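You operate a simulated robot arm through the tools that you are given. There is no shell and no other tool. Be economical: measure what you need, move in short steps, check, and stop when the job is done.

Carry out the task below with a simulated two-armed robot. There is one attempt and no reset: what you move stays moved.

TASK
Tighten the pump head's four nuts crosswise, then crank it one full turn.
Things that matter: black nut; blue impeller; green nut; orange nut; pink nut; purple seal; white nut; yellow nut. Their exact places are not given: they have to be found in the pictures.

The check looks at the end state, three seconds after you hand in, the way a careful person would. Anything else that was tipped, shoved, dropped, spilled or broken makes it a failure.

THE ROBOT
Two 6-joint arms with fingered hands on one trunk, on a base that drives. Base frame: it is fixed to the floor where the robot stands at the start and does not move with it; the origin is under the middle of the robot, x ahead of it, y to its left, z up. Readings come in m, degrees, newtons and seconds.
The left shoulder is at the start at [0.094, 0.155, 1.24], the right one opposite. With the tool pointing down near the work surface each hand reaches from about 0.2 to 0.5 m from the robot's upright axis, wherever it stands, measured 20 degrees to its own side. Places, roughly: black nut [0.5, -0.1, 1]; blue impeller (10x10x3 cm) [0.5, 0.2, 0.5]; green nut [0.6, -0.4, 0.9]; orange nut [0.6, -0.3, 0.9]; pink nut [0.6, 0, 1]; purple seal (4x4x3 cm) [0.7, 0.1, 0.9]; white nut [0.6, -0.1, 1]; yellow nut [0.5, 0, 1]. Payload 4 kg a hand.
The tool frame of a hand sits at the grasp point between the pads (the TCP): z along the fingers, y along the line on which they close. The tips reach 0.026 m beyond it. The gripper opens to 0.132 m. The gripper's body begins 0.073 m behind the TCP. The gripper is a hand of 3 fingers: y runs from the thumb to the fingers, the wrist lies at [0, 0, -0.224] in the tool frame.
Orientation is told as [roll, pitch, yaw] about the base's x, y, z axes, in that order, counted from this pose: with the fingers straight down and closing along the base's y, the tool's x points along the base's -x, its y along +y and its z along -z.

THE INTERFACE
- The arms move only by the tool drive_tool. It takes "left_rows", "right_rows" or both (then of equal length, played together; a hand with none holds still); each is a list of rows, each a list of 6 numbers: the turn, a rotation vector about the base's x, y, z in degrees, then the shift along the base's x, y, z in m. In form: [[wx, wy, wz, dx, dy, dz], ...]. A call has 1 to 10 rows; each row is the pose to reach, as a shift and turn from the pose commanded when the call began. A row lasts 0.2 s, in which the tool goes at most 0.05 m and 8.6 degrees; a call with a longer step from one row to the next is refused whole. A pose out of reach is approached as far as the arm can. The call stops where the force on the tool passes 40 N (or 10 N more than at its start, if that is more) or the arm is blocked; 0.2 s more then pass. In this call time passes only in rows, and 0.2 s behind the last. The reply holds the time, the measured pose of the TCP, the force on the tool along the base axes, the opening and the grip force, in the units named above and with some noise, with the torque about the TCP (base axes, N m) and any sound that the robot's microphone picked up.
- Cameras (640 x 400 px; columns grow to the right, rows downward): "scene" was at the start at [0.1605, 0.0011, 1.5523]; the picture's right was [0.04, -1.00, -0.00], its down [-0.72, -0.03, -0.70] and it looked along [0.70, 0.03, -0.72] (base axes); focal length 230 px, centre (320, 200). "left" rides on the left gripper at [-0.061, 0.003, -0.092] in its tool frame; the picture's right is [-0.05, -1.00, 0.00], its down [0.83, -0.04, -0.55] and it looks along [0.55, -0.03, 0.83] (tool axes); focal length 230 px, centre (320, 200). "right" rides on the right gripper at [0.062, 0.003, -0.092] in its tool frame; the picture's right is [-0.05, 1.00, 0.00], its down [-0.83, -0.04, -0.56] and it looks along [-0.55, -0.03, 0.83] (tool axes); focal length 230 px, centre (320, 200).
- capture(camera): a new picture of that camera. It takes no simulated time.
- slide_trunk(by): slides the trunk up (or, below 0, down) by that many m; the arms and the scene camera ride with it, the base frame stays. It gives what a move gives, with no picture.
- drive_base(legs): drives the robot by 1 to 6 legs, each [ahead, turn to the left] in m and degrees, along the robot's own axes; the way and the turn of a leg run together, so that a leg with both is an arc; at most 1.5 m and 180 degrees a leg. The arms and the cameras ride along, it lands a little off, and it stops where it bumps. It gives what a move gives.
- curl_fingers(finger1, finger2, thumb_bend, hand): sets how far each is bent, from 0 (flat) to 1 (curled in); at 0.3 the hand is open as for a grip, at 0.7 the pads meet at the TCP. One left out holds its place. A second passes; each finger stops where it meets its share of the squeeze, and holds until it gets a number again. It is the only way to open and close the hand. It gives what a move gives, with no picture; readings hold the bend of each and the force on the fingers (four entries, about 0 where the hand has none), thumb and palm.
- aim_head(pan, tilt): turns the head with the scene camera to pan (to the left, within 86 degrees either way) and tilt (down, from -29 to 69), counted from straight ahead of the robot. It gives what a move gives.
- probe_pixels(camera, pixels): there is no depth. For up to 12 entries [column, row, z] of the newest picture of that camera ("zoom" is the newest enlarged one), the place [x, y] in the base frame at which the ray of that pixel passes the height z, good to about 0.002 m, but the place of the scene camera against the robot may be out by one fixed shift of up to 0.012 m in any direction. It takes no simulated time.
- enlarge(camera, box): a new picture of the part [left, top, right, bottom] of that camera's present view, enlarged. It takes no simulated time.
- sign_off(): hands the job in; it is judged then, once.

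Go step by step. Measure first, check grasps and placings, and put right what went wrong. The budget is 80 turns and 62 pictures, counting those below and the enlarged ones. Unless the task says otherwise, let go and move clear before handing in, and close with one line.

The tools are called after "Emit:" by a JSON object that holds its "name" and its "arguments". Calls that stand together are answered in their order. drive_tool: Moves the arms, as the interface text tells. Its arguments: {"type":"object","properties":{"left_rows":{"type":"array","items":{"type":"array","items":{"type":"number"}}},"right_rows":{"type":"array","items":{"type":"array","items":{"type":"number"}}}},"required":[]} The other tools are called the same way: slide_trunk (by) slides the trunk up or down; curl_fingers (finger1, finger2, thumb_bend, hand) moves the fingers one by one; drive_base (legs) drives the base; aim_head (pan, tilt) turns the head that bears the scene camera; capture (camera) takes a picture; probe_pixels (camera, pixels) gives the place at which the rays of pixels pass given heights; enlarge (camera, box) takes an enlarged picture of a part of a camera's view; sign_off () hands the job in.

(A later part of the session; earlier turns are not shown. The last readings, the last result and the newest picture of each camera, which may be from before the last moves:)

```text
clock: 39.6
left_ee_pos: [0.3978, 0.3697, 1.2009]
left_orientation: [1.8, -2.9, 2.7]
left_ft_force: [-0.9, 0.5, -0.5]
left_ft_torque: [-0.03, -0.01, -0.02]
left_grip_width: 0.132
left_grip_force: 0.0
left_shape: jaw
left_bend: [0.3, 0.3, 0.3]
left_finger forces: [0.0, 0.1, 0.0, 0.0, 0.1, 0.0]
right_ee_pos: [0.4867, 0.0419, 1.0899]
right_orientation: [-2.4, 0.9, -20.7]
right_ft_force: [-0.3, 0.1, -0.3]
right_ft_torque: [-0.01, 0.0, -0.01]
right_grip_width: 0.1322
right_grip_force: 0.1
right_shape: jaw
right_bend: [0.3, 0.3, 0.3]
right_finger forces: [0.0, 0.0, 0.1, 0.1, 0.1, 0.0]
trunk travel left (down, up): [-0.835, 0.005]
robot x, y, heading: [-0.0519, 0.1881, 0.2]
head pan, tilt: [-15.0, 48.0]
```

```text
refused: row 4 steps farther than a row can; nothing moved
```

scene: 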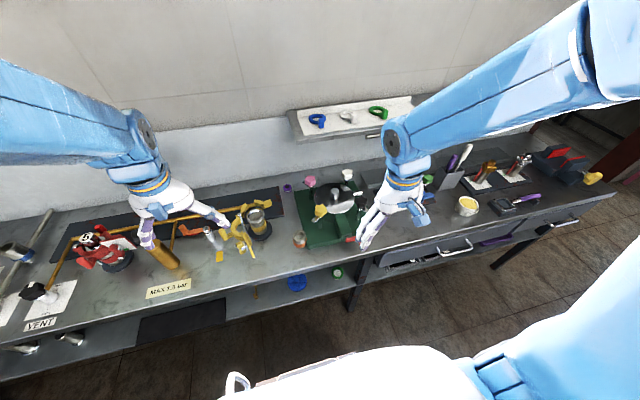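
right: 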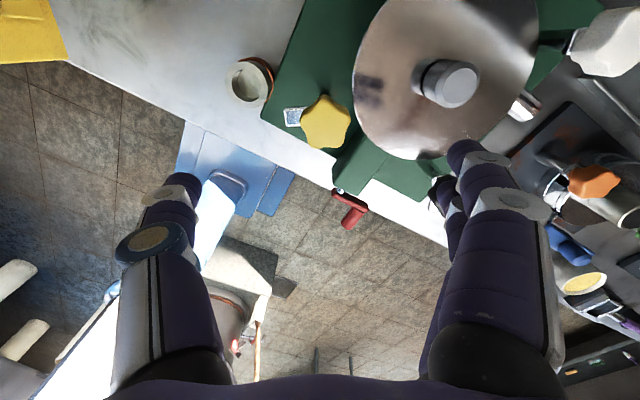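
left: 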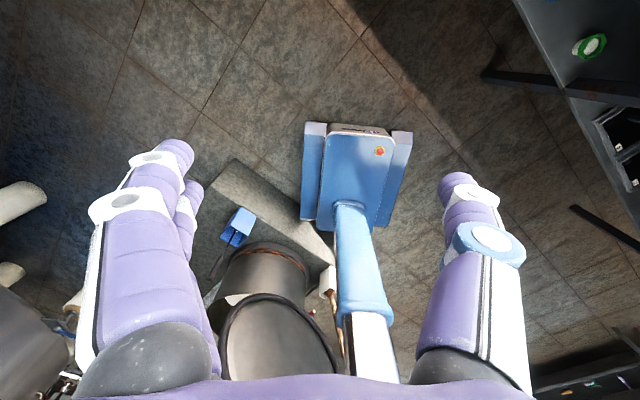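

Nearly centred at (0.487,0.042), yaw -21°. I'll go to yaw -55° and descend to z≈1.003.

Emit:
{"name": "drive_tool", "arguments": {"right_rows": [[1, 0, -8, -0.003, 0, 0], [2, 0, -16, -0.005, 0, 0], [2, 0, -24, -0.005, 0, 0], [2, 0, -32, -0.005, 0, -0.02], [2, 0, -34, -0.005, 0, -0.045], [2, 0, -34, -0.005, 0, -0.07], [2, 0, -34, -0.005, 0, -0.087]]}}

Emit:
{"name": "capture", "arguments": {"camera": "right"}}

```text
clock: 41.2
left_ee_pos: [0.3968, 0.3697, 1.2009]
left_orientation: [1.9, -3.0, 2.7]
left_ft_force: [0.5, -0.4, 0.4]
left_ft_torque: [-0.02, 0.02, 0.0]
left_grip_width: 0.1319
left_grip_force: 0.1
left_shape: jaw
left_bend: [0.3, 0.3, 0.3]
left_finger forces: [0.0, 0.0, 0.1, 0.0, 0.1, 0.0]
right_ee_pos: [0.4811, 0.0407, 1.0031]
right_orientation: [-0.8, 2.1, -54.5]
right_ft_force: [-0.4, -1.8, -0.4]
right_ft_torque: [0.0, 0.01, 0.0]
right_grip_width: 0.132
right_grip_force: 0.1
right_shape: jaw
right_bend: [0.3, 0.3, 0.3]
right_finger forces: [0.0, 0.0, 0.1, 0.0, 0.0, 0.0]
trunk travel left (down, up): [-0.835, 0.005]
robot x, y, heading: [-0.0481, 0.1918, 0.0]
head pan, tilt: [-15.0, 48.0]
```

```text
39 pictures are left
```

right: 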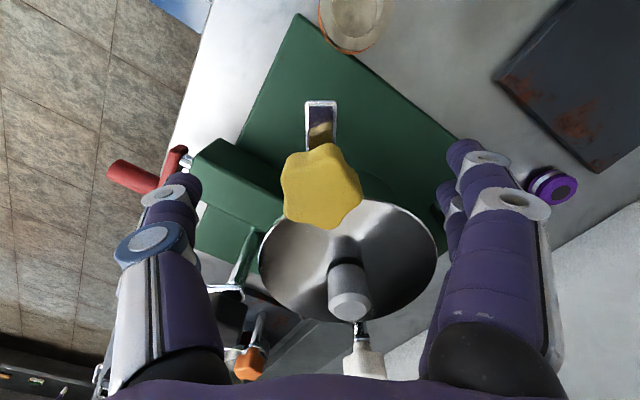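

The nut is centred (322,185) with the dog perpendicular to the finger line. Lower 7 mm and close.

Emit:
{"name": "drive_tool", "arguments": {"right_rows": [[0, -1, 0, 0, 0, -0.007]]}}

Emit:
{"name": "curl_fingers", "arguments": {"hand": "right", "finger1": 0.7, "finger2": 0.7, "thumb_bend": 0.7}}

Emit:
{"name": "capture", "arguments": {"camera": "right"}}

```text
clock: 41.6
left_ee_pos: [0.3962, 0.37, 1.2011]
left_orientation: [1.9, -2.9, 2.7]
left_ft_force: [-0.2, 0.0, 0.1]
left_ft_torque: [-0.02, -0.04, 0.01]
left_grip_width: 0.1318
left_grip_force: 0.1
left_shape: jaw
left_bend: [0.3, 0.3, 0.3]
left_finger forces: [0.0, 0.0, 0.0, 0.0, 0.1, 0.0]
right_ee_pos: [0.4805, 0.0413, 0.9976]
right_orientation: [0.0, 1.5, -54.6]
right_ft_force: [0.6, 0.2, 0.9]
right_ft_torque: [0.01, 0.0, 0.0]
right_grip_width: 0.132
right_grip_force: 0.0
right_shape: jaw
right_bend: [0.3, 0.3, 0.3]
right_finger forces: [0.0, 0.0, 0.0, 0.0, 0.1, 0.0]
trunk travel left (down, up): [-0.835, 0.005]
robot x, y, heading: [-0.047, 0.1897, -0.1]
head pan, tilt: [-15.0, 48.0]
```

```text
clock: 42.6
left_ee_pos: [0.3983, 0.3697, 1.2009]
left_orientation: [1.8, -2.9, 2.6]
left_ft_force: [0.3, 0.0, 0.6]
left_ft_torque: [-0.01, 0.01, -0.02]
left_grip_width: 0.1321
left_grip_force: 0.1
left_shape: jaw
left_bend: [0.3, 0.3, 0.3]
left_finger forces: [0.0, 0.1, 0.0, 0.0, 0.0, 0.0]
right_ee_pos: [0.4807, 0.0407, 0.9959]
right_orientation: [-0.2, 1.6, -54.5]
right_ft_force: [-4.3, 0.0, -9.1]
right_ft_torque: [-0.01, 0.05, 0.0]
right_grip_width: 0.0281
right_grip_force: 11.0
right_shape: fingers
right_bend: [0.64, 0.65, 0.65]
right_finger forces: [5.7, 4.2, 0.1, 0.0, 12.9, 0.0]
trunk travel left (down, up): [-0.835, 0.005]
robot x, y, heading: [-0.0499, 0.1898, -0.2]
head pan, tilt: [-15.0, 48.0]
```

```text
38 pictures are left
```

right: 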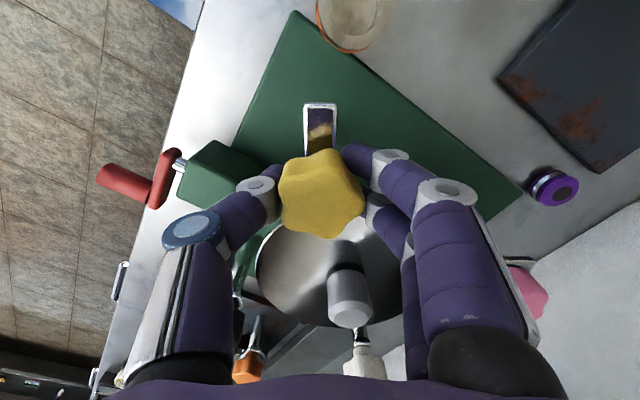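

Good grasp (three fingers loaded, 11 N). Now turn clockwise 48° and read the torque.

Emit:
{"name": "drive_tool", "arguments": {"right_rows": [[0, 0, -8, 0, 0, 0], [0, 0, -16, 0, 0, 0], [0, 0, -24, 0, 0, 0], [0, 0, -32, 0, 0, 0], [0, 0, -40, 0, 0, 0], [0, 0, -48, 0, 0, 0]]}}

Emit:
{"name": "capture", "arguments": {"camera": "right"}}

```text
clock: 44.0
left_ee_pos: [0.3974, 0.3691, 1.2018]
left_orientation: [1.8, -2.9, 2.7]
left_ft_force: [1.0, -1.2, 0.7]
left_ft_torque: [-0.04, -0.01, 0.0]
left_grip_width: 0.1318
left_grip_force: 0.1
left_shape: jaw
left_bend: [0.3, 0.3, 0.3]
left_finger forces: [0.0, 0.0, 0.0, 0.1, 0.1, 0.0]
right_ee_pos: [0.4796, 0.0402, 0.995]
right_orientation: [0.2, 1.5, -102.7]
right_ft_force: [-7.6, -0.6, -9.2]
right_ft_torque: [-0.01, 0.17, 0.04]
right_grip_width: 0.0278
right_grip_force: 12.5
right_shape: fingers
right_bend: [0.64, 0.65, 0.65]
right_finger forces: [5.2, 4.5, 0.1, 0.1, 14.4, 0.1]
trunk travel left (down, up): [-0.835, 0.005]
robot x, y, heading: [-0.0497, 0.1872, 0.1]
head pan, tilt: [-15.0, 48.0]
```

```text
37 pictures are left
```

right: 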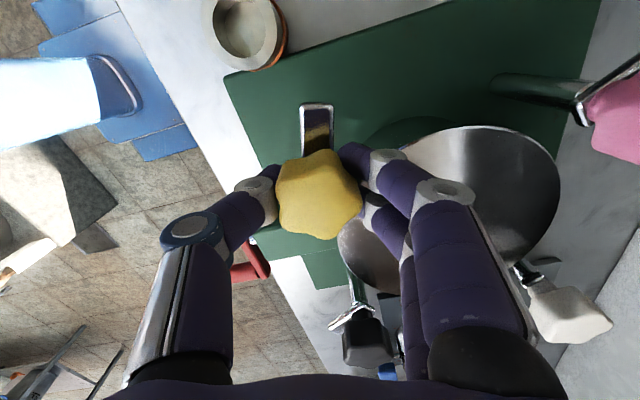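

The nut and dog turn together, nearly free (0.04 Nm). Continue clockwise.

Emit:
{"name": "drive_tool", "arguments": {"right_rows": [[0, 0, -8, 0, 0, 0], [0, 0, -16, 0, 0, 0], [0, 0, -24, 0, 0, 0], [0, 0, -32, 0, 0, 0], [0, 0, -40, 0, 0, 0], [0, 0, -48, 0, 0, 0], [0, 0, -56, 0, 0, 0], [0, 0, -64, 0, 0, 0]]}}

Emit:
{"name": "capture", "arguments": {"camera": "right"}}

```text
clock: 45.8
left_ee_pos: [0.3961, 0.3702, 1.2014]
left_orientation: [1.8, -3.0, 2.7]
left_ft_force: [-0.2, -0.2, 0.6]
left_ft_torque: [-0.02, 0.02, 0.0]
left_grip_width: 0.132
left_grip_force: 0.1
left_shape: jaw
left_bend: [0.3, 0.3, 0.3]
left_finger forces: [0.0, 0.1, 0.0, 0.1, 0.1, 0.0]
right_ee_pos: [0.4799, 0.0399, 0.9961]
right_orientation: [0.4, 1.5, -166.7]
right_ft_force: [-17.1, 1.3, -15.9]
right_ft_torque: [0.03, 0.29, 0.04]
right_grip_width: 0.0277
right_grip_force: 13.8
right_shape: fingers
right_bend: [0.64, 0.65, 0.64]
right_finger forces: [5.0, 8.9, 0.1, 0.0, 13.3, 0.0]
trunk travel left (down, up): [-0.835, 0.005]
robot x, y, heading: [-0.0505, 0.1899, 0.2]
head pan, tilt: [-15.0, 48.0]
```

```text
36 pictures are left
```

right: 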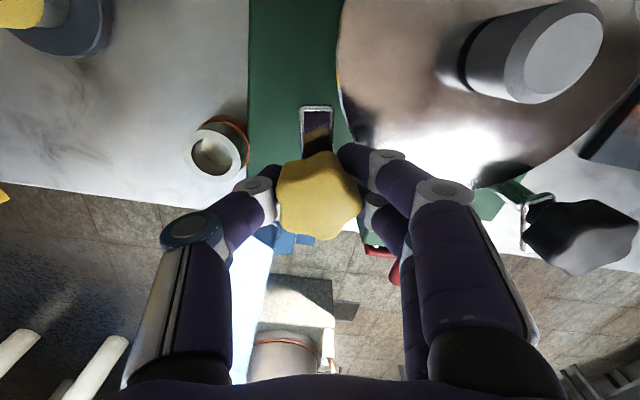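

Dog now points along +x and approaches the lid. Side force has grown to -17 N, so I'll relax the position slightly (-x, -z) and continue turning.

Emit:
{"name": "drive_tool", "arguments": {"right_rows": [[0, 0, 0, -0.002, 0, -0.001], [0, 0, -8, -0.003, 0, -0.002], [0, 0, -16, -0.003, 0, -0.002], [0, 0, -24, -0.003, 0, -0.002], [0, 0, -32, -0.003, 0, -0.002], [0, 0, -40, -0.003, 0, -0.002]]}}

Emit:
{"name": "capture", "arguments": {"camera": "right"}}

```text
clock: 47.2
left_ee_pos: [0.3958, 0.3706, 1.2016]
left_orientation: [1.8, -3.0, 2.7]
left_ft_force: [-0.1, 0.3, 0.0]
left_ft_torque: [0.0, 0.03, 0.03]
left_grip_width: 0.1319
left_grip_force: 0.0
left_shape: jaw
left_bend: [0.3, 0.3, 0.3]
left_finger forces: [0.0, 0.0, 0.0, 0.0, 0.1, 0.0]
right_ee_pos: [0.4798, 0.042, 0.9957]
right_orientation: [0.3, 1.9, 153.4]
right_ft_force: [-6.6, 4.6, -1.9]
right_ft_torque: [0.12, 0.08, 0.04]
right_grip_width: 0.0266
right_grip_force: 10.7
right_shape: fingers
right_bend: [0.64, 0.65, 0.65]
right_finger forces: [4.3, 5.4, 0.0, 0.0, 11.2, 0.1]
trunk travel left (down, up): [-0.835, 0.005]
robot x, y, heading: [-0.0517, 0.1895, -0.1]
head pan, tilt: [-15.0, 48.0]
```

```text
35 pictures are left
```

right: 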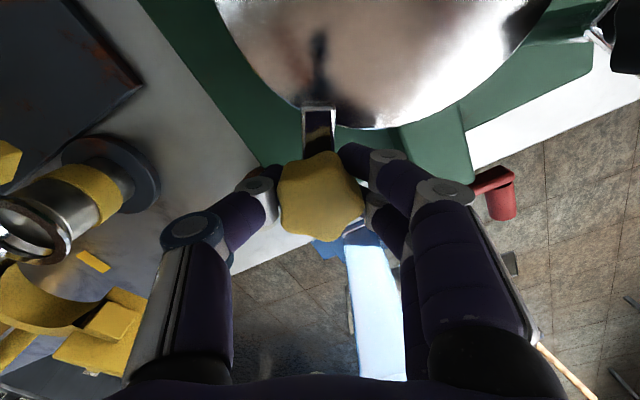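

The dog now overlaps the lid rim at azimuth ≈ -32°. Continue toward pointing straight at the hub, in small amounts, watching torque.

Emit:
{"name": "drive_tool", "arguments": {"right_rows": [[0, 0, -5, -0.001, 0, 0], [0, 0, -10, -0.001, 0, 0], [0, 0, -14, -0.001, 0, 0]]}}

Emit:
{"name": "capture", "arguments": {"camera": "right"}}

```text
clock: 48.0
left_ee_pos: [0.3967, 0.3708, 1.2005]
left_orientation: [1.8, -2.9, 2.7]
left_ft_force: [-0.2, 0.2, 0.5]
left_ft_torque: [0.0, 0.02, 0.02]
left_grip_width: 0.132
left_grip_force: 0.1
left_shape: jaw
left_bend: [0.3, 0.3, 0.3]
left_finger forces: [0.0, 0.0, 0.0, 0.0, 0.0, 0.0]
right_ee_pos: [0.4786, 0.041, 0.9946]
right_orientation: [0.4, 2.0, 139.4]
right_ft_force: [-0.1, 6.7, 1.7]
right_ft_torque: [0.13, -0.06, 0.01]
right_grip_width: 0.0266
right_grip_force: 10.2
right_shape: fingers
right_bend: [0.65, 0.65, 0.65]
right_finger forces: [4.1, 4.1, 0.0, 0.1, 12.5, 0.1]
trunk travel left (down, up): [-0.835, 0.005]
robot x, y, heading: [-0.0487, 0.189, -0.3]
head pan, tilt: [-15.0, 48.0]
```

```text
34 pictures are left
```

right: 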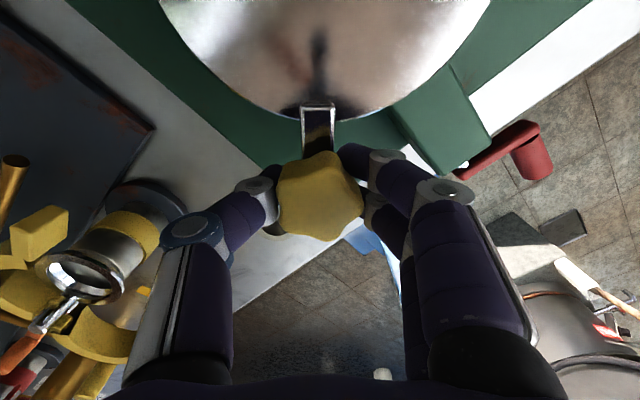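

The dog points straight at the hub after 166° of turning, still no torque. I'll turn gently further to look for an end stop.

Emit:
{"name": "drive_tool", "arguments": {"right_rows": [[0, 0, -4, 0, -0.001, 0], [0, 0, -8, 0, -0.001, 0], [0, 0, -12, 0, -0.001, 0]]}}

```text
clock: 48.8
left_ee_pos: [0.3984, 0.3718, 1.1999]
left_orientation: [1.7, -2.8, 2.7]
left_ft_force: [0.1, 0.6, -0.5]
left_ft_torque: [0.0, 0.03, -0.03]
left_grip_width: 0.1319
left_grip_force: 0.0
left_shape: jaw
left_bend: [0.3, 0.3, 0.3]
left_finger forces: [0.0, 0.0, 0.0, 0.0, 0.0, 0.1]
right_ee_pos: [0.479, 0.0402, 0.9941]
right_orientation: [0.4, 1.9, 127.5]
right_ft_force: [1.9, 7.6, -1.9]
right_ft_torque: [0.09, -0.01, 0.42]
right_grip_width: 0.0252
right_grip_force: 11.8
right_shape: fingers
right_bend: [0.66, 0.66, 0.65]
right_finger forces: [6.6, 3.3, 0.0, 0.0, 14.4, 0.0]
trunk travel left (down, up): [-0.835, 0.005]
robot x, y, heading: [-0.0484, 0.1865, 0.1]
head pan, tilt: [-15.0, 48.0]
```

Torque about z jumped to 0.42 Nm, so the stop is being felt. Check the picture for slip, then push a bit more.

Emit:
{"name": "capture", "arguments": {"camera": "right"}}

Emit:
{"name": "drive_tool", "arguments": {"right_rows": [[0, 0, -4, 0, 0, 0], [0, 0, -8, 0, 0, 0]]}}

Emit:
{"name": "capture", "arguments": {"camera": "right"}}

```text
33 pictures are left
```

right: 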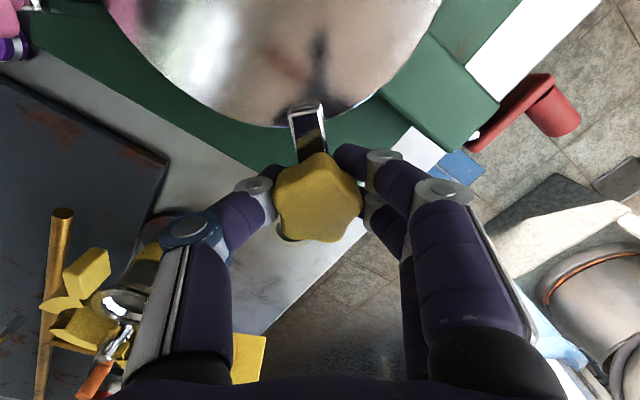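

```text
clock: 49.4
left_ee_pos: [0.3997, 0.371, 1.1996]
left_orientation: [1.8, -2.8, 2.8]
left_ft_force: [-0.1, 0.7, -0.5]
left_ft_torque: [-0.01, -0.02, 0.02]
left_grip_width: 0.1319
left_grip_force: 0.0
left_shape: jaw
left_bend: [0.3, 0.3, 0.3]
left_finger forces: [0.0, 0.0, 0.1, 0.0, 0.0, 0.0]
right_ee_pos: [0.4794, 0.0389, 0.9932]
right_orientation: [0.2, 1.9, 119.6]
right_ft_force: [4.4, 5.4, -5.4]
right_ft_torque: [0.03, 0.03, 0.26]
right_grip_width: 0.0253
right_grip_force: 12.2
right_shape: fingers
right_bend: [0.66, 0.66, 0.65]
right_finger forces: [6.1, 5.2, 0.1, 0.1, 13.3, 0.0]
trunk travel left (down, up): [-0.835, 0.005]
robot x, y, heading: [-0.0477, 0.1917, 0.0]
head pan, tilt: [-15.0, 48.0]
```

```text
32 pictures are left
```

right: 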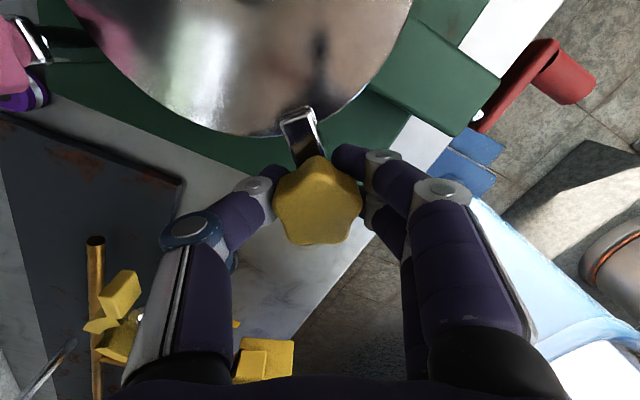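

The nut has hit its stop pointing at the hub (the hand slipped past it). Release, lift, and look at the result; I also need the shelf position, which looks close above the white and pink nuts.

Emit:
{"name": "curl_fingers", "arguments": {"hand": "right", "finger1": 0.3, "finger2": 0.3, "thumb_bend": 0.3}}

Emit:
{"name": "drive_tool", "arguments": {"right_rows": [[0, 0, 0, 0, 0, 0.04], [0, 0, 8, 0, 0, 0.08], [0, 0, 16, -0.01, 0, 0.11], [0, 0, 24, -0.03, -0.03, 0.13], [0, 0, 32, -0.05, -0.06, 0.13], [0, 0, 40, -0.06, -0.09, 0.13], [0, 0, 48, -0.06, -0.12, 0.13], [0, 0, 56, -0.06, -0.15, 0.13], [0, 0, 64, -0.06, -0.15, 0.13], [0, 0, 72, -0.06, -0.15, 0.13]]}}

Emit:
{"name": "capture", "arguments": {"camera": "scene"}}

Emit:
{"name": "enlarge", "arguments": {"camera": "scene", "box": [270, 130, 430, 260]}}

```text
clock: 50.4
left_ee_pos: [0.3973, 0.3697, 1.202]
left_orientation: [1.8, -2.9, 2.7]
left_ft_force: [-0.1, -0.1, 0.0]
left_ft_torque: [0.02, 0.03, -0.02]
left_grip_width: 0.132
left_grip_force: 0.0
left_shape: jaw
left_bend: [0.3, 0.3, 0.3]
left_finger forces: [0.0, 0.1, 0.0, 0.0, 0.1, 0.1]
right_ee_pos: [0.4767, 0.039, 0.9942]
right_orientation: [0.3, 1.9, 119.5]
right_ft_force: [0.0, 0.1, -0.2]
right_ft_torque: [-0.01, 0.02, 0.01]
right_grip_width: 0.1339
right_grip_force: 0.1
right_shape: fingers
right_bend: [0.3, 0.3, 0.3]
right_finger forces: [0.0, 0.0, 0.1, 0.0, 0.0, 0.0]
trunk travel left (down, up): [-0.835, 0.005]
robot x, y, heading: [-0.0484, 0.1884, -0.1]
head pan, tilt: [-15.0, 48.0]
```

```text
clock: 52.6
left_ee_pos: [0.3963, 0.37, 1.2]
left_orientation: [1.8, -2.8, 2.7]
left_ft_force: [0.1, -0.5, 0.2]
left_ft_torque: [-0.01, 0.01, -0.01]
left_grip_width: 0.132
left_grip_force: 0.1
left_shape: jaw
left_bend: [0.3, 0.3, 0.3]
left_finger forces: [0.0, 0.0, 0.0, 0.1, 0.0, 0.1]
right_ee_pos: [0.4186, -0.1062, 1.1239]
right_orientation: [0.0, 1.7, -168.0]
right_ft_force: [-0.6, -0.8, 0.3]
right_ft_torque: [0.0, -0.01, -0.03]
right_grip_width: 0.1343
right_grip_force: 0.0
right_shape: fingers
right_bend: [0.3, 0.3, 0.3]
right_finger forces: [0.1, 0.0, 0.0, 0.0, 0.1, 0.0]
trunk travel left (down, up): [-0.835, 0.005]
robot x, y, heading: [-0.0502, 0.1932, 0.3]
head pan, tilt: [-15.0, 48.0]
```

```text
31 pictures are left
```

scene: 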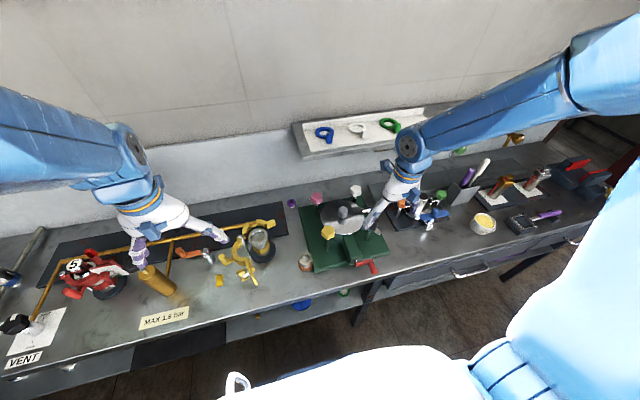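

```text
3.08 times, centred on (350, 195) of scene
```

zoom: 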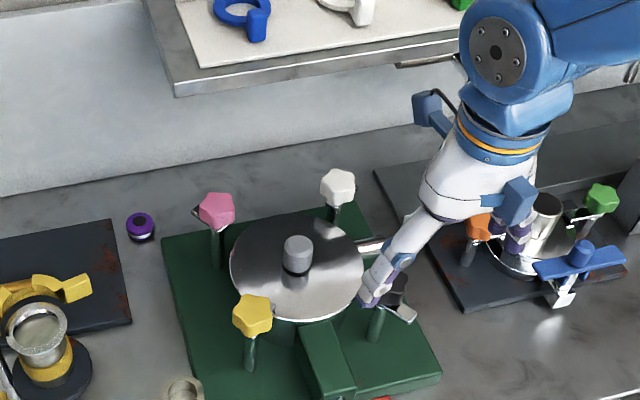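

Yellow's dog is over the lid. Now locate the shelf corner (303,161) to know the clearance above white and pink.

Emit:
{"name": "probe_pixels", "arguments": {"camera": "scene", "pixels": [[302.9, 160.9, 1.05], [302.9, 160.9, 1.15], [302.9, 160.9, 1.2], [302.9, 160.9, 1.25], [302.9, 160.9, 1.3], [395, 144, 1.15], [395, 144, 1.25]]}}

Emit:
{"name": "capture", "arguments": {"camera": "right"}}

```text
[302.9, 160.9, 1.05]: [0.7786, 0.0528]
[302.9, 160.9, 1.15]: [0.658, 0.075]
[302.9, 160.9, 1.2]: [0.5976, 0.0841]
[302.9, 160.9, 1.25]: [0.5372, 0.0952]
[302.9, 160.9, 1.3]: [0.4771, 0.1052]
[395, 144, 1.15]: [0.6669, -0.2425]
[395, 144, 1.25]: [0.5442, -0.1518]
```

```text
29 pictures are left
```

right: 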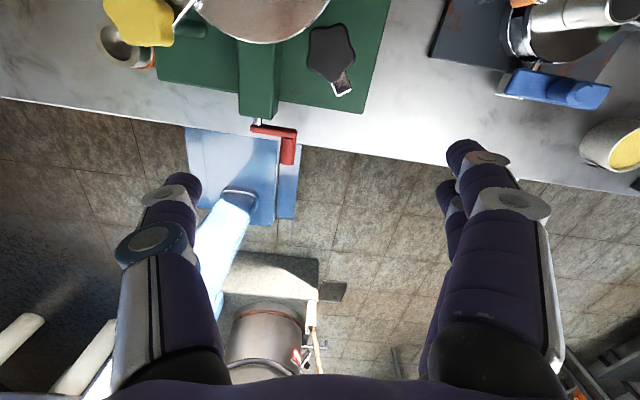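

The shelf front is near x≈0.655, z≈1.15, so for white and pink the hand must lean back toward the robot and work in short strokes near yaw 0. I'll unwind the wrist to about yaw +35°.

Emit:
{"name": "drive_tool", "arguments": {"right_rows": [[0, 0, 8.5, 0, 0, 0], [0, 0, 17, 0, 0, 0], [0, 0, 25.5, 0, 0, 0], [0, 0, 34, 0, 0, 0], [0, 0, 42.5, 0, 0, 0], [0, 0, 51, 0, 0, 0], [0, 0, 59.5, 0, 0, 0], [0, 0, 68, 0, 0, 0], [0, 0, 76.5, 0, 0, 0], [0, 0, 85, 0, 0, 0]]}}

Emit:
{"name": "drive_tool", "arguments": {"right_rows": [[0, 0, 8.5, 0, 0, 0], [0, 0, 17, 0, 0, 0], [0, 0, 25.5, 0, 0, 0], [0, 0, 34, 0, 0, 0], [0, 0, 42.5, 0, 0, 0], [0, 0, 51, 0, 0, 0], [0, 0, 59.5, 0, 0, 0], [0, 0, 68, 0, 0, 0], [0, 0, 76.5, 0, 0, 0], [0, 0, 85, 0, 0, 0]]}}

Emit:
{"name": "curl_fingers", "arguments": {"hand": "right", "finger1": 0.45, "finger2": 0.45, "thumb_bend": 0.45}}

Emit:
{"name": "capture", "arguments": {"camera": "right"}}

```text
clock: 54.8
left_ee_pos: [0.3968, 0.3709, 1.1994]
left_orientation: [1.8, -2.9, 2.7]
left_ft_force: [0.7, 0.1, 0.2]
left_ft_torque: [-0.01, 0.01, -0.02]
left_grip_width: 0.132
left_grip_force: 0.0
left_shape: jaw
left_bend: [0.3, 0.3, 0.3]
left_finger forces: [0.0, 0.0, 0.0, 0.0, 0.0, 0.1]
right_ee_pos: [0.4183, -0.1064, 1.1241]
right_orientation: [0.2, 1.6, -83.1]
right_ft_force: [-0.5, 0.0, -1.2]
right_ft_torque: [0.01, -0.01, 0.03]
right_grip_width: 0.1342
right_grip_force: 0.0
right_shape: fingers
right_bend: [0.3, 0.3, 0.3]
right_finger forces: [0.1, 0.0, 0.0, 0.0, 0.0, 0.0]
trunk travel left (down, up): [-0.835, 0.005]
robot x, y, heading: [-0.0501, 0.1875, 0.2]
head pan, tilt: [-15.0, 48.0]
```

```text
clock: 57.0
left_ee_pos: [0.3968, 0.3692, 1.2017]
left_orientation: [1.8, -3.0, 2.6]
left_ft_force: [0.2, -1.1, 0.3]
left_ft_torque: [0.03, 0.03, 0.02]
left_grip_width: 0.1321
left_grip_force: 0.1
left_shape: jaw
left_bend: [0.3, 0.3, 0.3]
left_finger forces: [0.0, 0.1, 0.0, 0.0, 0.1, 0.0]
right_ee_pos: [0.4177, -0.1068, 1.1237]
right_orientation: [0.2, 1.7, 2.0]
right_ft_force: [-0.6, 1.2, -0.2]
right_ft_torque: [-0.03, 0.01, 0.0]
right_grip_width: 0.1341
right_grip_force: 0.0
right_shape: fingers
right_bend: [0.3, 0.3, 0.3]
right_finger forces: [0.0, 0.1, 0.0, 0.0, 0.0, 0.0]
trunk travel left (down, up): [-0.835, 0.005]
robot x, y, heading: [-0.0488, 0.1897, 0.2]
head pan, tilt: [-15.0, 48.0]
```

```text
clock: 58.0
left_ee_pos: [0.3982, 0.3693, 1.2004]
left_orientation: [1.8, -2.9, 2.7]
left_ft_force: [0.2, 0.6, -0.5]
left_ft_torque: [-0.02, 0.0, 0.0]
left_grip_width: 0.1318
left_grip_force: 0.0
left_shape: jaw
left_bend: [0.3, 0.3, 0.3]
left_finger forces: [0.1, 0.0, 0.0, 0.1, 0.0, 0.0]
right_ee_pos: [0.4182, -0.1077, 1.1239]
right_orientation: [0.2, 1.8, 1.7]
right_ft_force: [0.3, -0.3, 0.0]
right_ft_torque: [-0.01, 0.01, -0.02]
right_grip_width: 0.0853
right_grip_force: 0.2
right_shape: fingers
right_bend: [0.45, 0.45, 0.45]
right_finger forces: [0.0, 0.0, 0.1, 0.0, 0.0, 0.1]
trunk travel left (down, up): [-0.835, 0.005]
robot x, y, heading: [-0.0477, 0.1896, -0.0]
head pan, tilt: [-15.0, 48.0]
```

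```text
28 pictures are left
```

right: 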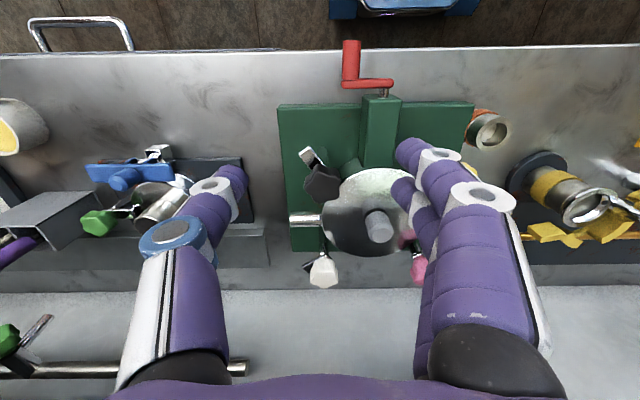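

Now precise positions for white (323,272) and black (322,183).

Emit:
{"name": "probe_pixels", "arguments": {"camera": "right", "pixels": [[323, 272, 0.99], [323, 272, 1.0], [309, 266, 0.97], [322, 183, 0.99], [307, 155, 0.97], [418, 270, 0.99]]}}

Emit:
{"name": "enlarge", "arguments": {"camera": "right", "box": [270, 140, 390, 300]}}

```text
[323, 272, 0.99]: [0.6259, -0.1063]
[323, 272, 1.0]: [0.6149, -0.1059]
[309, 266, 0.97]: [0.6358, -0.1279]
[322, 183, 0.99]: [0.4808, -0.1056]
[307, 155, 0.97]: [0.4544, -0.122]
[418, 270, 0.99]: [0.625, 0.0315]
```

```text
2.50 times, centred on (330, 220) of right
```

zoom: 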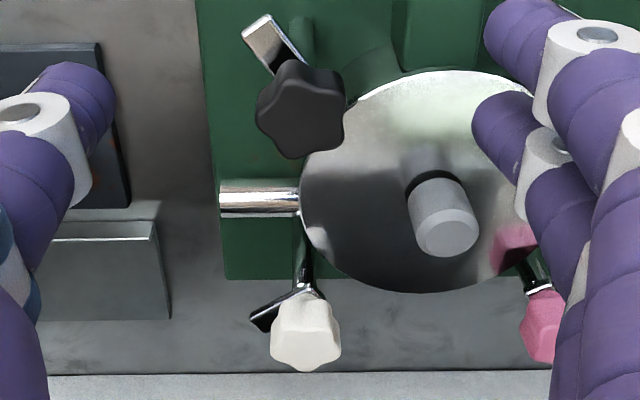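

White is at (0.6255,-0.106). Approach with a 25° back lean at yaw +35°, stopping above it.

Emit:
{"name": "drive_tool", "arguments": {"right_rows": [[1.3, -4.5, 5.5, 0.03, 0, 0], [2.6, -9, 11, 0.07, 0, -0.01], [3.9, -13.5, 16.5, 0.11, 0, -0.02], [5.2, -18, 22, 0.15, 0, -0.035], [6.5, -22.5, 28, 0.185, 0.001, -0.05], [7.6, -25.9, 32.5, 0.2075, 0.001, -0.064]]}}

Emit:
{"name": "capture", "arguments": {"camera": "right"}}

```text
clock: 59.4
left_ee_pos: [0.3987, 0.3694, 1.2003]
left_orientation: [1.9, -2.8, 2.6]
left_ft_force: [-1.3, 0.3, 0.7]
left_ft_torque: [0.02, 0.02, 0.02]
left_grip_width: 0.1319
left_grip_force: 0.1
left_shape: jaw
left_bend: [0.3, 0.3, 0.3]
left_finger forces: [0.0, 0.0, 0.1, 0.1, 0.1, 0.0]
right_ee_pos: [0.6263, -0.1076, 1.0596]
right_orientation: [-0.6, -25.0, 34.9]
right_ft_force: [0.0, -0.1, 0.3]
right_ft_torque: [0.02, -0.02, -0.01]
right_grip_width: 0.0853
right_grip_force: 0.1
right_shape: fingers
right_bend: [0.45, 0.45, 0.45]
right_finger forces: [0.0, 0.1, 0.1, 0.1, 0.1, 0.0]
trunk travel left (down, up): [-0.835, 0.005]
robot x, y, heading: [-0.0472, 0.1903, 0.1]
head pan, tilt: [-15.0, 48.0]
```

```text
26 pictures are left
```

right: 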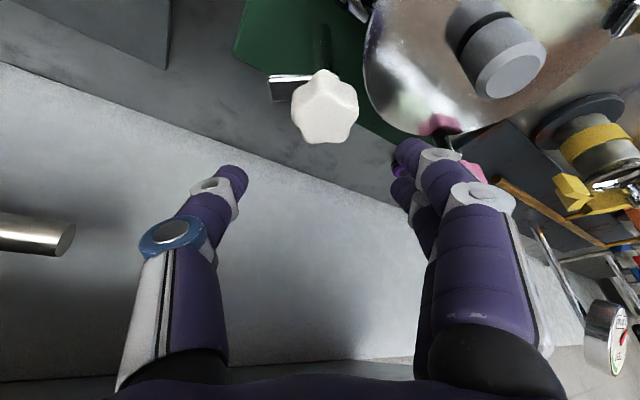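

Pose is accurate. Descend to z≈1.001 and close.

Emit:
{"name": "drive_tool", "arguments": {"right_rows": [[0, 0, 0, -0.001, 0.001, -0.03], [0, 0, 0, -0.001, 0.001, -0.059]]}}

Emit:
{"name": "curl_fingers", "arguments": {"hand": "right", "finger1": 0.75, "finger2": 0.75, "thumb_bend": 0.75}}

Emit:
{"name": "capture", "arguments": {"camera": "right"}}

```text
clock: 60.0
left_ee_pos: [0.3989, 0.3704, 1.2001]
left_orientation: [1.8, -2.9, 2.6]
left_ft_force: [-0.2, -0.1, -0.6]
left_ft_torque: [-0.02, 0.03, 0.0]
left_grip_width: 0.1321
left_grip_force: 0.0
left_shape: jaw
left_bend: [0.3, 0.3, 0.3]
left_finger forces: [0.0, 0.0, 0.0, 0.0, 0.1, 0.0]
right_ee_pos: [0.6265, -0.1072, 1.0016]
right_orientation: [-0.6, -24.9, 35.0]
right_ft_force: [-0.5, -0.3, -0.9]
right_ft_torque: [0.01, 0.04, 0.0]
right_grip_width: 0.0855
right_grip_force: 0.1
right_shape: fingers
right_bend: [0.45, 0.45, 0.45]
right_finger forces: [0.1, 0.0, 0.0, 0.1, 0.0, 0.0]
trunk travel left (down, up): [-0.835, 0.005]
robot x, y, heading: [-0.0505, 0.1897, 0.3]
head pan, tilt: [-15.0, 48.0]
```

```text
clock: 61.0
left_ee_pos: [0.3986, 0.3703, 1.1992]
left_orientation: [1.9, -2.8, 2.6]
left_ft_force: [-0.1, 0.4, 0.3]
left_ft_torque: [0.02, 0.0, -0.02]
left_grip_width: 0.1321
left_grip_force: 0.0
left_shape: jaw
left_bend: [0.3, 0.3, 0.3]
left_finger forces: [0.0, 0.0, 0.0, 0.0, 0.0, 0.1]
right_ee_pos: [0.6256, -0.1063, 1.0018]
right_orientation: [-0.6, -24.9, 35.0]
right_ft_force: [1.0, 1.6, -6.5]
right_ft_torque: [-0.05, -0.02, 0.01]
right_grip_width: 0.0311
right_grip_force: 18.3
right_shape: fingers
right_bend: [0.61, 0.68, 0.66]
right_finger forces: [10.5, 8.5, 0.0, 0.0, 17.1, 0.0]
trunk travel left (down, up): [-0.835, 0.005]
robot x, y, heading: [-0.0503, 0.1922, 0.2]
head pan, tilt: [-15.0, 48.0]
```

```text
25 pictures are left
```

right: 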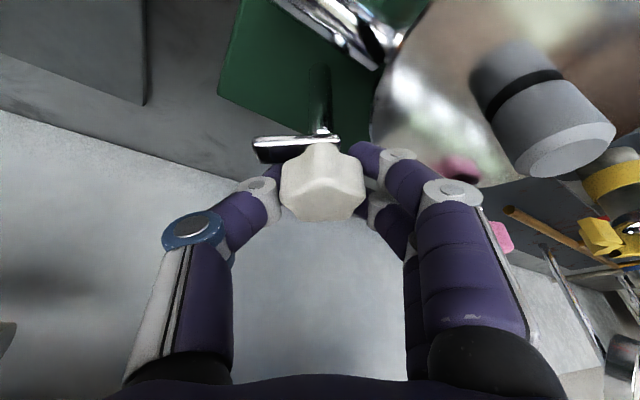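

Firm grasp (18 N). Turn clockwise 72° about the vertical.

Emit:
{"name": "drive_tool", "arguments": {"right_rows": [[0, 0, -8, 0, 0, 0], [0, 0, -16, 0, 0, 0], [0, 0, -24, 0, 0, 0], [0, 0, -32, 0, 0, 0], [0, 0, -40, 0, 0, 0], [0, 0, -48, 0, 0, 0], [0, 0, -56, 0, 0, 0], [0, 0, -64, 0, 0, 0], [0, 0, -72, 0, 0, 0]]}}

Emit:
{"name": "capture", "arguments": {"camera": "right"}}

```text
clock: 63.0
left_ee_pos: [0.3983, 0.3693, 1.202]
left_orientation: [1.8, -2.9, 2.7]
left_ft_force: [0.2, -0.9, 0.5]
left_ft_torque: [-0.01, 0.01, 0.03]
left_grip_width: 0.132
left_grip_force: 0.1
left_shape: jaw
left_bend: [0.3, 0.3, 0.3]
left_finger forces: [0.1, 0.0, 0.0, 0.1, 0.1, 0.0]
right_ee_pos: [0.6253, -0.1046, 1.0014]
right_orientation: [-0.7, -24.6, -37.1]
right_ft_force: [-3.7, 2.3, -6.2]
right_ft_torque: [-0.03, 0.17, 0.05]
right_grip_width: 0.0311
right_grip_force: 17.9
right_shape: fingers
right_bend: [0.62, 0.69, 0.66]
right_finger forces: [11.9, 6.9, 0.0, 0.0, 16.8, 0.0]
trunk travel left (down, up): [-0.835, 0.005]
robot x, y, heading: [-0.0499, 0.1883, -0.1]
head pan, tilt: [-15.0, 48.0]
```

```text
24 pictures are left
```

right: 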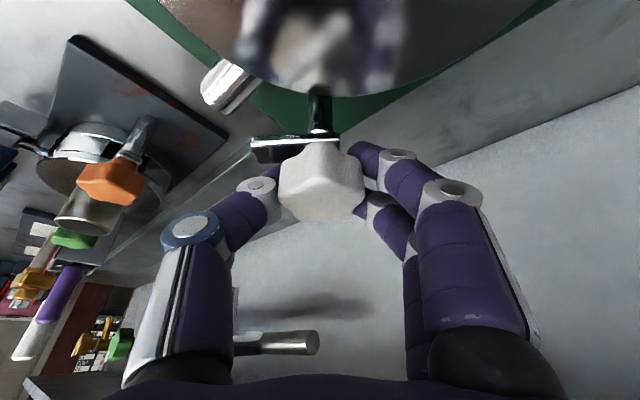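

Dog followed. Now regrasp: open, wind back 74°, close, and turn again.

Emit:
{"name": "curl_fingers", "arguments": {"hand": "right", "finger1": 0.45, "finger2": 0.45, "thumb_bend": 0.45}}

Emit:
{"name": "drive_tool", "arguments": {"right_rows": [[0, 0, 8, 0, 0, 0], [0, 0, 16, 0, 0, 0], [0, 0, 24, 0, 0, 0], [0, 0, 32, 0, 0, 0], [0, 0, 40, 0, 0, 0], [0, 0, 48, 0, -0.001, 0], [0, 0, 56, 0, -0.001, 0], [0, 0, 64, 0, -0.001, 0], [0, 0, 72, 0, -0.001, 0]]}}

Emit:
{"name": "curl_fingers", "arguments": {"hand": "right", "finger1": 0.75, "finger2": 0.75, "thumb_bend": 0.75}}

Emit:
{"name": "drive_tool", "arguments": {"right_rows": [[0, 0, -8, 0, 0, 0], [0, 0, -16, 0, 0, 0], [0, 0, -24, 0, 0, 0], [0, 0, -32, 0, 0, 0], [0, 0, -40, 0, 0, 0], [0, 0, -48, 0, 0, 0], [0, 0, -56, 0, 0, 0], [0, 0, -64, 0, 0, 0], [0, 0, -72, 0, 0, 0]]}}

Emit:
{"name": "capture", "arguments": {"camera": "right"}}

```text
clock: 64.0
left_ee_pos: [0.3977, 0.3713, 1.2006]
left_orientation: [1.9, -3.0, 2.8]
left_ft_force: [-0.4, 0.9, -0.1]
left_ft_torque: [-0.02, 0.01, -0.02]
left_grip_width: 0.1319
left_grip_force: 0.1
left_shape: jaw
left_bend: [0.3, 0.3, 0.3]
left_finger forces: [0.1, 0.1, 0.1, 0.0, 0.1, 0.0]
right_ee_pos: [0.6241, -0.106, 1.0008]
right_orientation: [-0.6, -24.7, -37.0]
right_ft_force: [-0.1, -0.4, -0.6]
right_ft_torque: [0.01, 0.04, 0.01]
right_grip_width: 0.084
right_grip_force: 0.1
right_shape: fingers
right_bend: [0.45, 0.45, 0.45]
right_finger forces: [0.0, 0.0, 0.0, 0.1, 0.0, 0.0]
trunk travel left (down, up): [-0.835, 0.005]
robot x, y, heading: [-0.0488, 0.1906, 0.1]
head pan, tilt: [-15.0, 48.0]
```

```text
clock: 66.0
left_ee_pos: [0.3978, 0.3695, 1.2013]
left_orientation: [1.8, -2.9, 2.6]
left_ft_force: [1.2, 0.2, -0.8]
left_ft_torque: [0.01, -0.03, 0.0]
left_grip_width: 0.1319
left_grip_force: 0.1
left_shape: jaw
left_bend: [0.3, 0.3, 0.3]
left_finger forces: [0.0, 0.1, 0.1, 0.0, 0.0, 0.0]
right_ee_pos: [0.6248, -0.106, 1.0]
right_orientation: [-0.7, -24.9, 35.0]
right_ft_force: [-0.9, -0.1, 0.1]
right_ft_torque: [0.03, -0.01, 0.03]
right_grip_width: 0.0843
right_grip_force: 0.1
right_shape: fingers
right_bend: [0.45, 0.45, 0.45]
right_finger forces: [0.1, 0.1, 0.0, 0.0, 0.0, 0.0]
trunk travel left (down, up): [-0.835, 0.005]
robot x, y, heading: [-0.0498, 0.1873, 0.1]
head pan, tilt: [-15.0, 48.0]
```

```text
clock: 67.0
left_ee_pos: [0.3991, 0.3708, 1.1999]
left_orientation: [1.8, -2.8, 2.6]
left_ft_force: [0.3, 0.1, 0.1]
left_ft_torque: [0.03, 0.03, -0.05]
left_grip_width: 0.1319
left_grip_force: 0.1
left_shape: jaw
left_bend: [0.3, 0.3, 0.3]
left_finger forces: [0.0, 0.1, 0.1, 0.0, 0.0, 0.0]
right_ee_pos: [0.6249, -0.1074, 0.9996]
right_orientation: [-0.6, -24.9, 35.1]
right_ft_force: [1.5, 1.8, -6.1]
right_ft_torque: [-0.08, -0.07, 0.0]
right_grip_width: 0.03
right_grip_force: 18.7
right_shape: fingers
right_bend: [0.63, 0.67, 0.66]
right_finger forces: [10.5, 8.3, 0.0, 0.0, 17.8, 0.0]
trunk travel left (down, up): [-0.835, 0.005]
robot x, y, heading: [-0.0497, 0.1872, -0.1]
head pan, tilt: [-15.0, 48.0]
```

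```text
clock: 69.0
left_ee_pos: [0.3989, 0.3704, 1.2007]
left_orientation: [1.8, -2.8, 2.7]
left_ft_force: [-0.7, 0.1, -0.5]
left_ft_torque: [0.01, 0.02, -0.02]
left_grip_width: 0.1321
left_grip_force: 0.1
left_shape: jaw
left_bend: [0.3, 0.3, 0.3]
left_finger forces: [0.1, 0.0, 0.0, 0.1, 0.1, 0.0]
right_ee_pos: [0.6242, -0.1063, 1.001]
right_orientation: [-0.8, -24.5, -37.0]
right_ft_force: [-9.4, 6.8, -14.9]
right_ft_torque: [0.04, 0.35, 0.0]
right_grip_width: 0.03
right_grip_force: 18.8
right_shape: fingers
right_bend: [0.63, 0.68, 0.66]
right_finger forces: [15.4, 6.2, 0.0, 0.0, 14.9, 0.0]
trunk travel left (down, up): [-0.835, 0.005]
robot x, y, heading: [-0.0508, 0.1877, 0.3]
head pan, tilt: [-15.0, 48.0]
```

```text
23 pictures are left
```

right: 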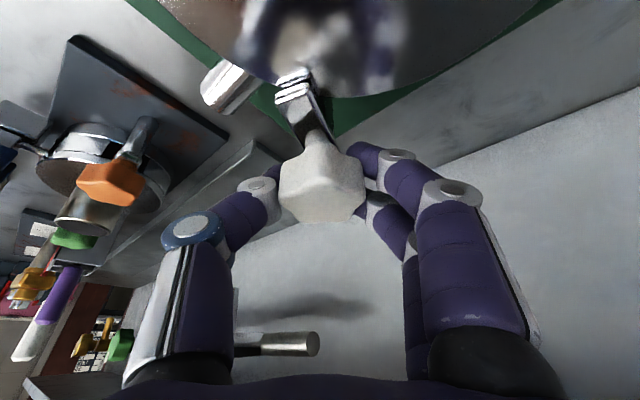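

The dog is now at the lid rim. Third stroke, in small final increments to feel the stop.

Emit:
{"name": "curl_fingers", "arguments": {"hand": "right", "finger1": 0.45, "finger2": 0.45, "thumb_bend": 0.45}}

Emit:
{"name": "drive_tool", "arguments": {"right_rows": [[0, 0, 8, 0, 0, 0], [0, 0, 16, 0, 0, 0], [0, 0, 24, 0, 0, 0], [0, 0, 32, 0, 0, 0], [0, 0, 40, 0, 0, 0], [0, 0, 48, 0, 0, 0], [0, 0, 56, 0, 0, 0]]}}

Emit:
{"name": "curl_fingers", "arguments": {"hand": "right", "finger1": 0.8, "finger2": 0.8, "thumb_bend": 0.8}}

Emit:
{"name": "drive_tool", "arguments": {"right_rows": [[0, 0, -8, 0, 0, 0], [0, 0, -16, 0, 0, 0], [0, 0, -24, 0, 0, 0], [0, 0, -30, 0, 0, 0]]}}

Emit:
{"name": "drive_tool", "arguments": {"right_rows": [[0, 0, -5, 0, 0, 0], [0, 0, -10, 0, 0, 0]]}}

Emit:
{"name": "capture", "arguments": {"camera": "right"}}

```text
clock: 70.0
left_ee_pos: [0.3968, 0.3707, 1.2013]
left_orientation: [1.7, -3.0, 2.7]
left_ft_force: [0.2, -0.4, 0.2]
left_ft_torque: [-0.01, 0.01, -0.01]
left_grip_width: 0.132
left_grip_force: 0.0
left_shape: jaw
left_bend: [0.3, 0.3, 0.3]
left_finger forces: [0.1, 0.0, 0.0, 0.1, 0.0, 0.1]
right_ee_pos: [0.6253, -0.1061, 1.0016]
right_orientation: [-0.6, -24.7, -37.0]
right_ft_force: [0.4, 0.3, -0.3]
right_ft_torque: [0.01, 0.01, 0.01]
right_grip_width: 0.0838
right_grip_force: 0.2
right_shape: fingers
right_bend: [0.45, 0.45, 0.45]
right_finger forces: [0.0, 0.0, 0.1, 0.0, 0.1, 0.0]
trunk travel left (down, up): [-0.835, 0.005]
robot x, y, heading: [-0.0505, 0.1889, 0.0]
head pan, tilt: [-15.0, 48.0]
```

```text
clock: 71.6
left_ee_pos: [0.3977, 0.3703, 1.2014]
left_orientation: [1.9, -2.9, 2.7]
left_ft_force: [0.4, 0.0, -0.1]
left_ft_torque: [0.0, -0.03, 0.01]
left_grip_width: 0.1319
left_grip_force: 0.2
left_shape: jaw
left_bend: [0.3, 0.3, 0.3]
left_finger forces: [0.1, 0.0, 0.1, 0.1, 0.1, 0.0]
right_ee_pos: [0.6228, -0.1072, 1.0022]
right_orientation: [-0.6, -24.9, 18.8]
right_ft_force: [0.6, -0.2, -0.5]
right_ft_torque: [0.0, 0.01, 0.0]
right_grip_width: 0.0842
right_grip_force: 0.1
right_shape: fingers
right_bend: [0.45, 0.45, 0.45]
right_finger forces: [0.0, 0.1, 0.1, 0.0, 0.0, 0.0]
trunk travel left (down, up): [-0.835, 0.005]
robot x, y, heading: [-0.0479, 0.1913, 0.1]
head pan, tilt: [-15.0, 48.0]
```

```text
clock: 72.6
left_ee_pos: [0.3996, 0.3702, 1.2001]
left_orientation: [1.9, -2.7, 2.7]
left_ft_force: [0.0, -0.2, -0.7]
left_ft_torque: [0.04, 0.0, 0.0]
left_grip_width: 0.1319
left_grip_force: 0.1
left_shape: jaw
left_bend: [0.3, 0.3, 0.3]
left_finger forces: [0.0, 0.0, 0.0, 0.0, 0.1, 0.0]
right_ee_pos: [0.6246, -0.1079, 1.0009]
right_orientation: [-0.7, -24.8, 19.0]
right_ft_force: [2.1, -2.4, -4.4]
right_ft_torque: [-0.03, -0.07, -0.01]
right_grip_width: 0.0307
right_grip_force: 21.8
right_shape: fingers
right_bend: [0.62, 0.65, 0.66]
right_finger forces: [9.8, 10.0, 0.0, 0.0, 23.6, 0.1]
trunk travel left (down, up): [-0.835, 0.005]
robot x, y, heading: [-0.0469, 0.1874, 0.2]
head pan, tilt: [-15.0, 48.0]
```

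```text
clock: 73.6
left_ee_pos: [0.3965, 0.3684, 1.2007]
left_orientation: [2.0, -2.9, 2.8]
left_ft_force: [0.3, 0.5, 0.1]
left_ft_torque: [0.0, -0.04, -0.03]
left_grip_width: 0.1321
left_grip_force: 0.1
left_shape: jaw
left_bend: [0.3, 0.3, 0.3]
left_finger forces: [0.0, 0.0, 0.0, 0.0, 0.0, 0.0]
right_ee_pos: [0.6266, -0.1062, 1.0007]
right_orientation: [-0.4, -24.5, -10.9]
right_ft_force: [-7.4, -2.0, -7.7]
right_ft_torque: [-0.11, 0.15, 0.12]
right_grip_width: 0.0294
right_grip_force: 19.2
right_shape: fingers
right_bend: [0.62, 0.66, 0.66]
right_finger forces: [11.4, 7.2, 0.0, 0.0, 19.9, 0.0]
trunk travel left (down, up): [-0.835, 0.005]
robot x, y, heading: [-0.0489, 0.1911, 0.1]
head pan, tilt: [-15.0, 48.0]
```

```text
clock: 74.2
left_ee_pos: [0.3994, 0.3688, 1.1995]
left_orientation: [1.8, -2.7, 2.7]
left_ft_force: [-0.3, 0.2, 0.0]
left_ft_torque: [0.02, -0.01, 0.03]
left_grip_width: 0.1321
left_grip_force: 0.0
left_shape: jaw
left_bend: [0.3, 0.3, 0.3]
left_finger forces: [0.0, 0.0, 0.0, 0.0, 0.0, 0.1]
right_ee_pos: [0.6281, -0.1075, 1.0003]
right_orientation: [-0.5, -24.5, -21.1]
right_ft_force: [0.9, -3.7, -14.7]
right_ft_torque: [-0.17, 0.11, 0.44]
right_grip_width: 0.0281
right_grip_force: 21.7
right_shape: fingers
right_bend: [0.62, 0.68, 0.67]
right_finger forces: [16.2, 5.3, 0.0, 0.0, 22.6, 0.0]
trunk travel left (down, up): [-0.835, 0.005]
robot x, y, heading: [-0.0488, 0.1896, -0.0]
head pan, tilt: [-15.0, 48.0]
```

```text
22 pictures are left
```

right: 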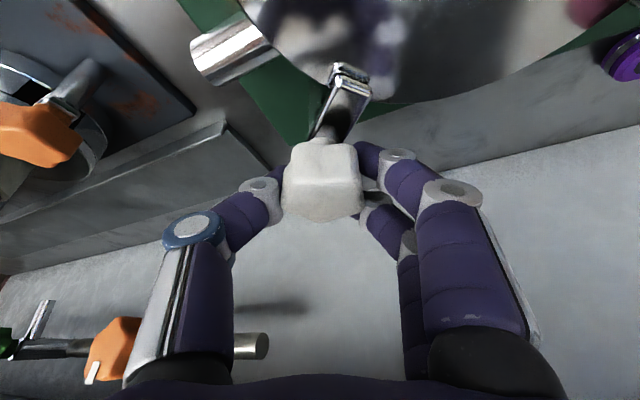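

Torque 0.44 Nm: the stop. One more small push, then release, lift, and go to pink's approach.

Emit:
{"name": "drive_tool", "arguments": {"right_rows": [[0, 0, -4, 0, 0, 0], [0, 0, -8, 0, 0, 0]]}}

Emit:
{"name": "curl_fingers", "arguments": {"hand": "right", "finger1": 0.45, "finger2": 0.45, "thumb_bend": 0.45}}

Emit:
{"name": "drive_tool", "arguments": {"right_rows": [[0, 0, 4, -0.01, 0, 0.035], [0, 0, 12, -0.025, 0.01, 0.06], [0, 0, 20, -0.03, 0.04, 0.065], [0, 0, 28, -0.03, 0.08, 0.065], [0, 0, 36, -0.02, 0.12, 0.065], [0, 0, 44, -0.003, 0.148, 0.06]]}}

Emit:
{"name": "capture", "arguments": {"camera": "right"}}

```text
clock: 74.8
left_ee_pos: [0.4004, 0.3683, 1.1994]
left_orientation: [1.8, -2.8, 2.7]
left_ft_force: [-0.4, -0.3, 0.0]
left_ft_torque: [-0.02, 0.01, 0.0]
left_grip_width: 0.1319
left_grip_force: 0.0
left_shape: jaw
left_bend: [0.3, 0.3, 0.3]
left_finger forces: [0.1, 0.0, 0.0, 0.0, 0.1, 0.0]
right_ee_pos: [0.6286, -0.108, 1.0013]
right_orientation: [-0.5, -24.5, -29.2]
right_ft_force: [7.8, -8.1, -9.5]
right_ft_torque: [-0.22, -0.04, 0.19]
right_grip_width: 0.0273
right_grip_force: 18.2
right_shape: fingers
right_bend: [0.62, 0.69, 0.67]
right_finger forces: [9.1, 5.1, 0.0, 0.1, 21.9, 0.1]
trunk travel left (down, up): [-0.835, 0.005]
robot x, y, heading: [-0.0461, 0.1898, 0.3]
head pan, tilt: [-15.0, 48.0]
```

```text
clock: 75.8
left_ee_pos: [0.3957, 0.3704, 1.2007]
left_orientation: [1.7, -2.8, 2.7]
left_ft_force: [-0.8, -0.5, -0.7]
left_ft_torque: [-0.02, -0.03, -0.02]
left_grip_width: 0.1321
left_grip_force: 0.1
left_shape: jaw
left_bend: [0.3, 0.3, 0.3]
left_finger forces: [0.0, 0.1, 0.1, 0.1, 0.0, 0.0]
right_ee_pos: [0.625, -0.1066, 1.0019]
right_orientation: [-0.6, -24.8, -29.0]
right_ft_force: [-0.4, -0.2, -0.4]
right_ft_torque: [-0.01, -0.02, -0.02]
right_grip_width: 0.0836
right_grip_force: 0.0
right_shape: fingers
right_bend: [0.45, 0.45, 0.45]
right_finger forces: [0.0, 0.0, 0.0, 0.0, 0.1, 0.0]
trunk travel left (down, up): [-0.835, 0.005]
robot x, y, heading: [-0.0468, 0.1902, 0.1]
head pan, tilt: [-15.0, 48.0]
```

```text
clock: 77.2
left_ee_pos: [0.3996, 0.3697, 1.2015]
left_orientation: [1.9, -2.8, 2.7]
left_ft_force: [-1.1, -0.1, -1.3]
left_ft_torque: [0.03, 0.02, 0.01]
left_grip_width: 0.1322
left_grip_force: 0.0
left_shape: jaw
left_bend: [0.3, 0.3, 0.3]
left_finger forces: [0.0, 0.0, 0.0, 0.1, 0.1, 0.1]
right_ee_pos: [0.6233, 0.0397, 1.0612]
right_orientation: [-1.0, -24.7, 14.9]
right_ft_force: [0.2, 1.2, -0.2]
right_ft_torque: [-0.02, -0.01, 0.0]
right_grip_width: 0.0842
right_grip_force: 0.0
right_shape: fingers
right_bend: [0.45, 0.45, 0.45]
right_finger forces: [0.0, 0.0, 0.0, 0.1, 0.1, 0.0]
trunk travel left (down, up): [-0.835, 0.005]
robot x, y, heading: [-0.05, 0.1916, 0.2]
head pan, tilt: [-15.0, 48.0]
```

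```text
21 pictures are left
```

right: 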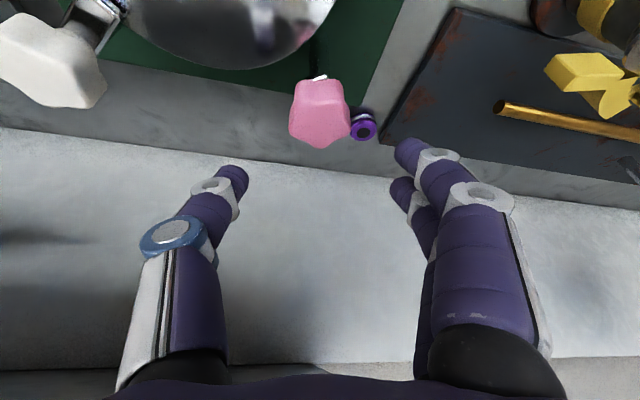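

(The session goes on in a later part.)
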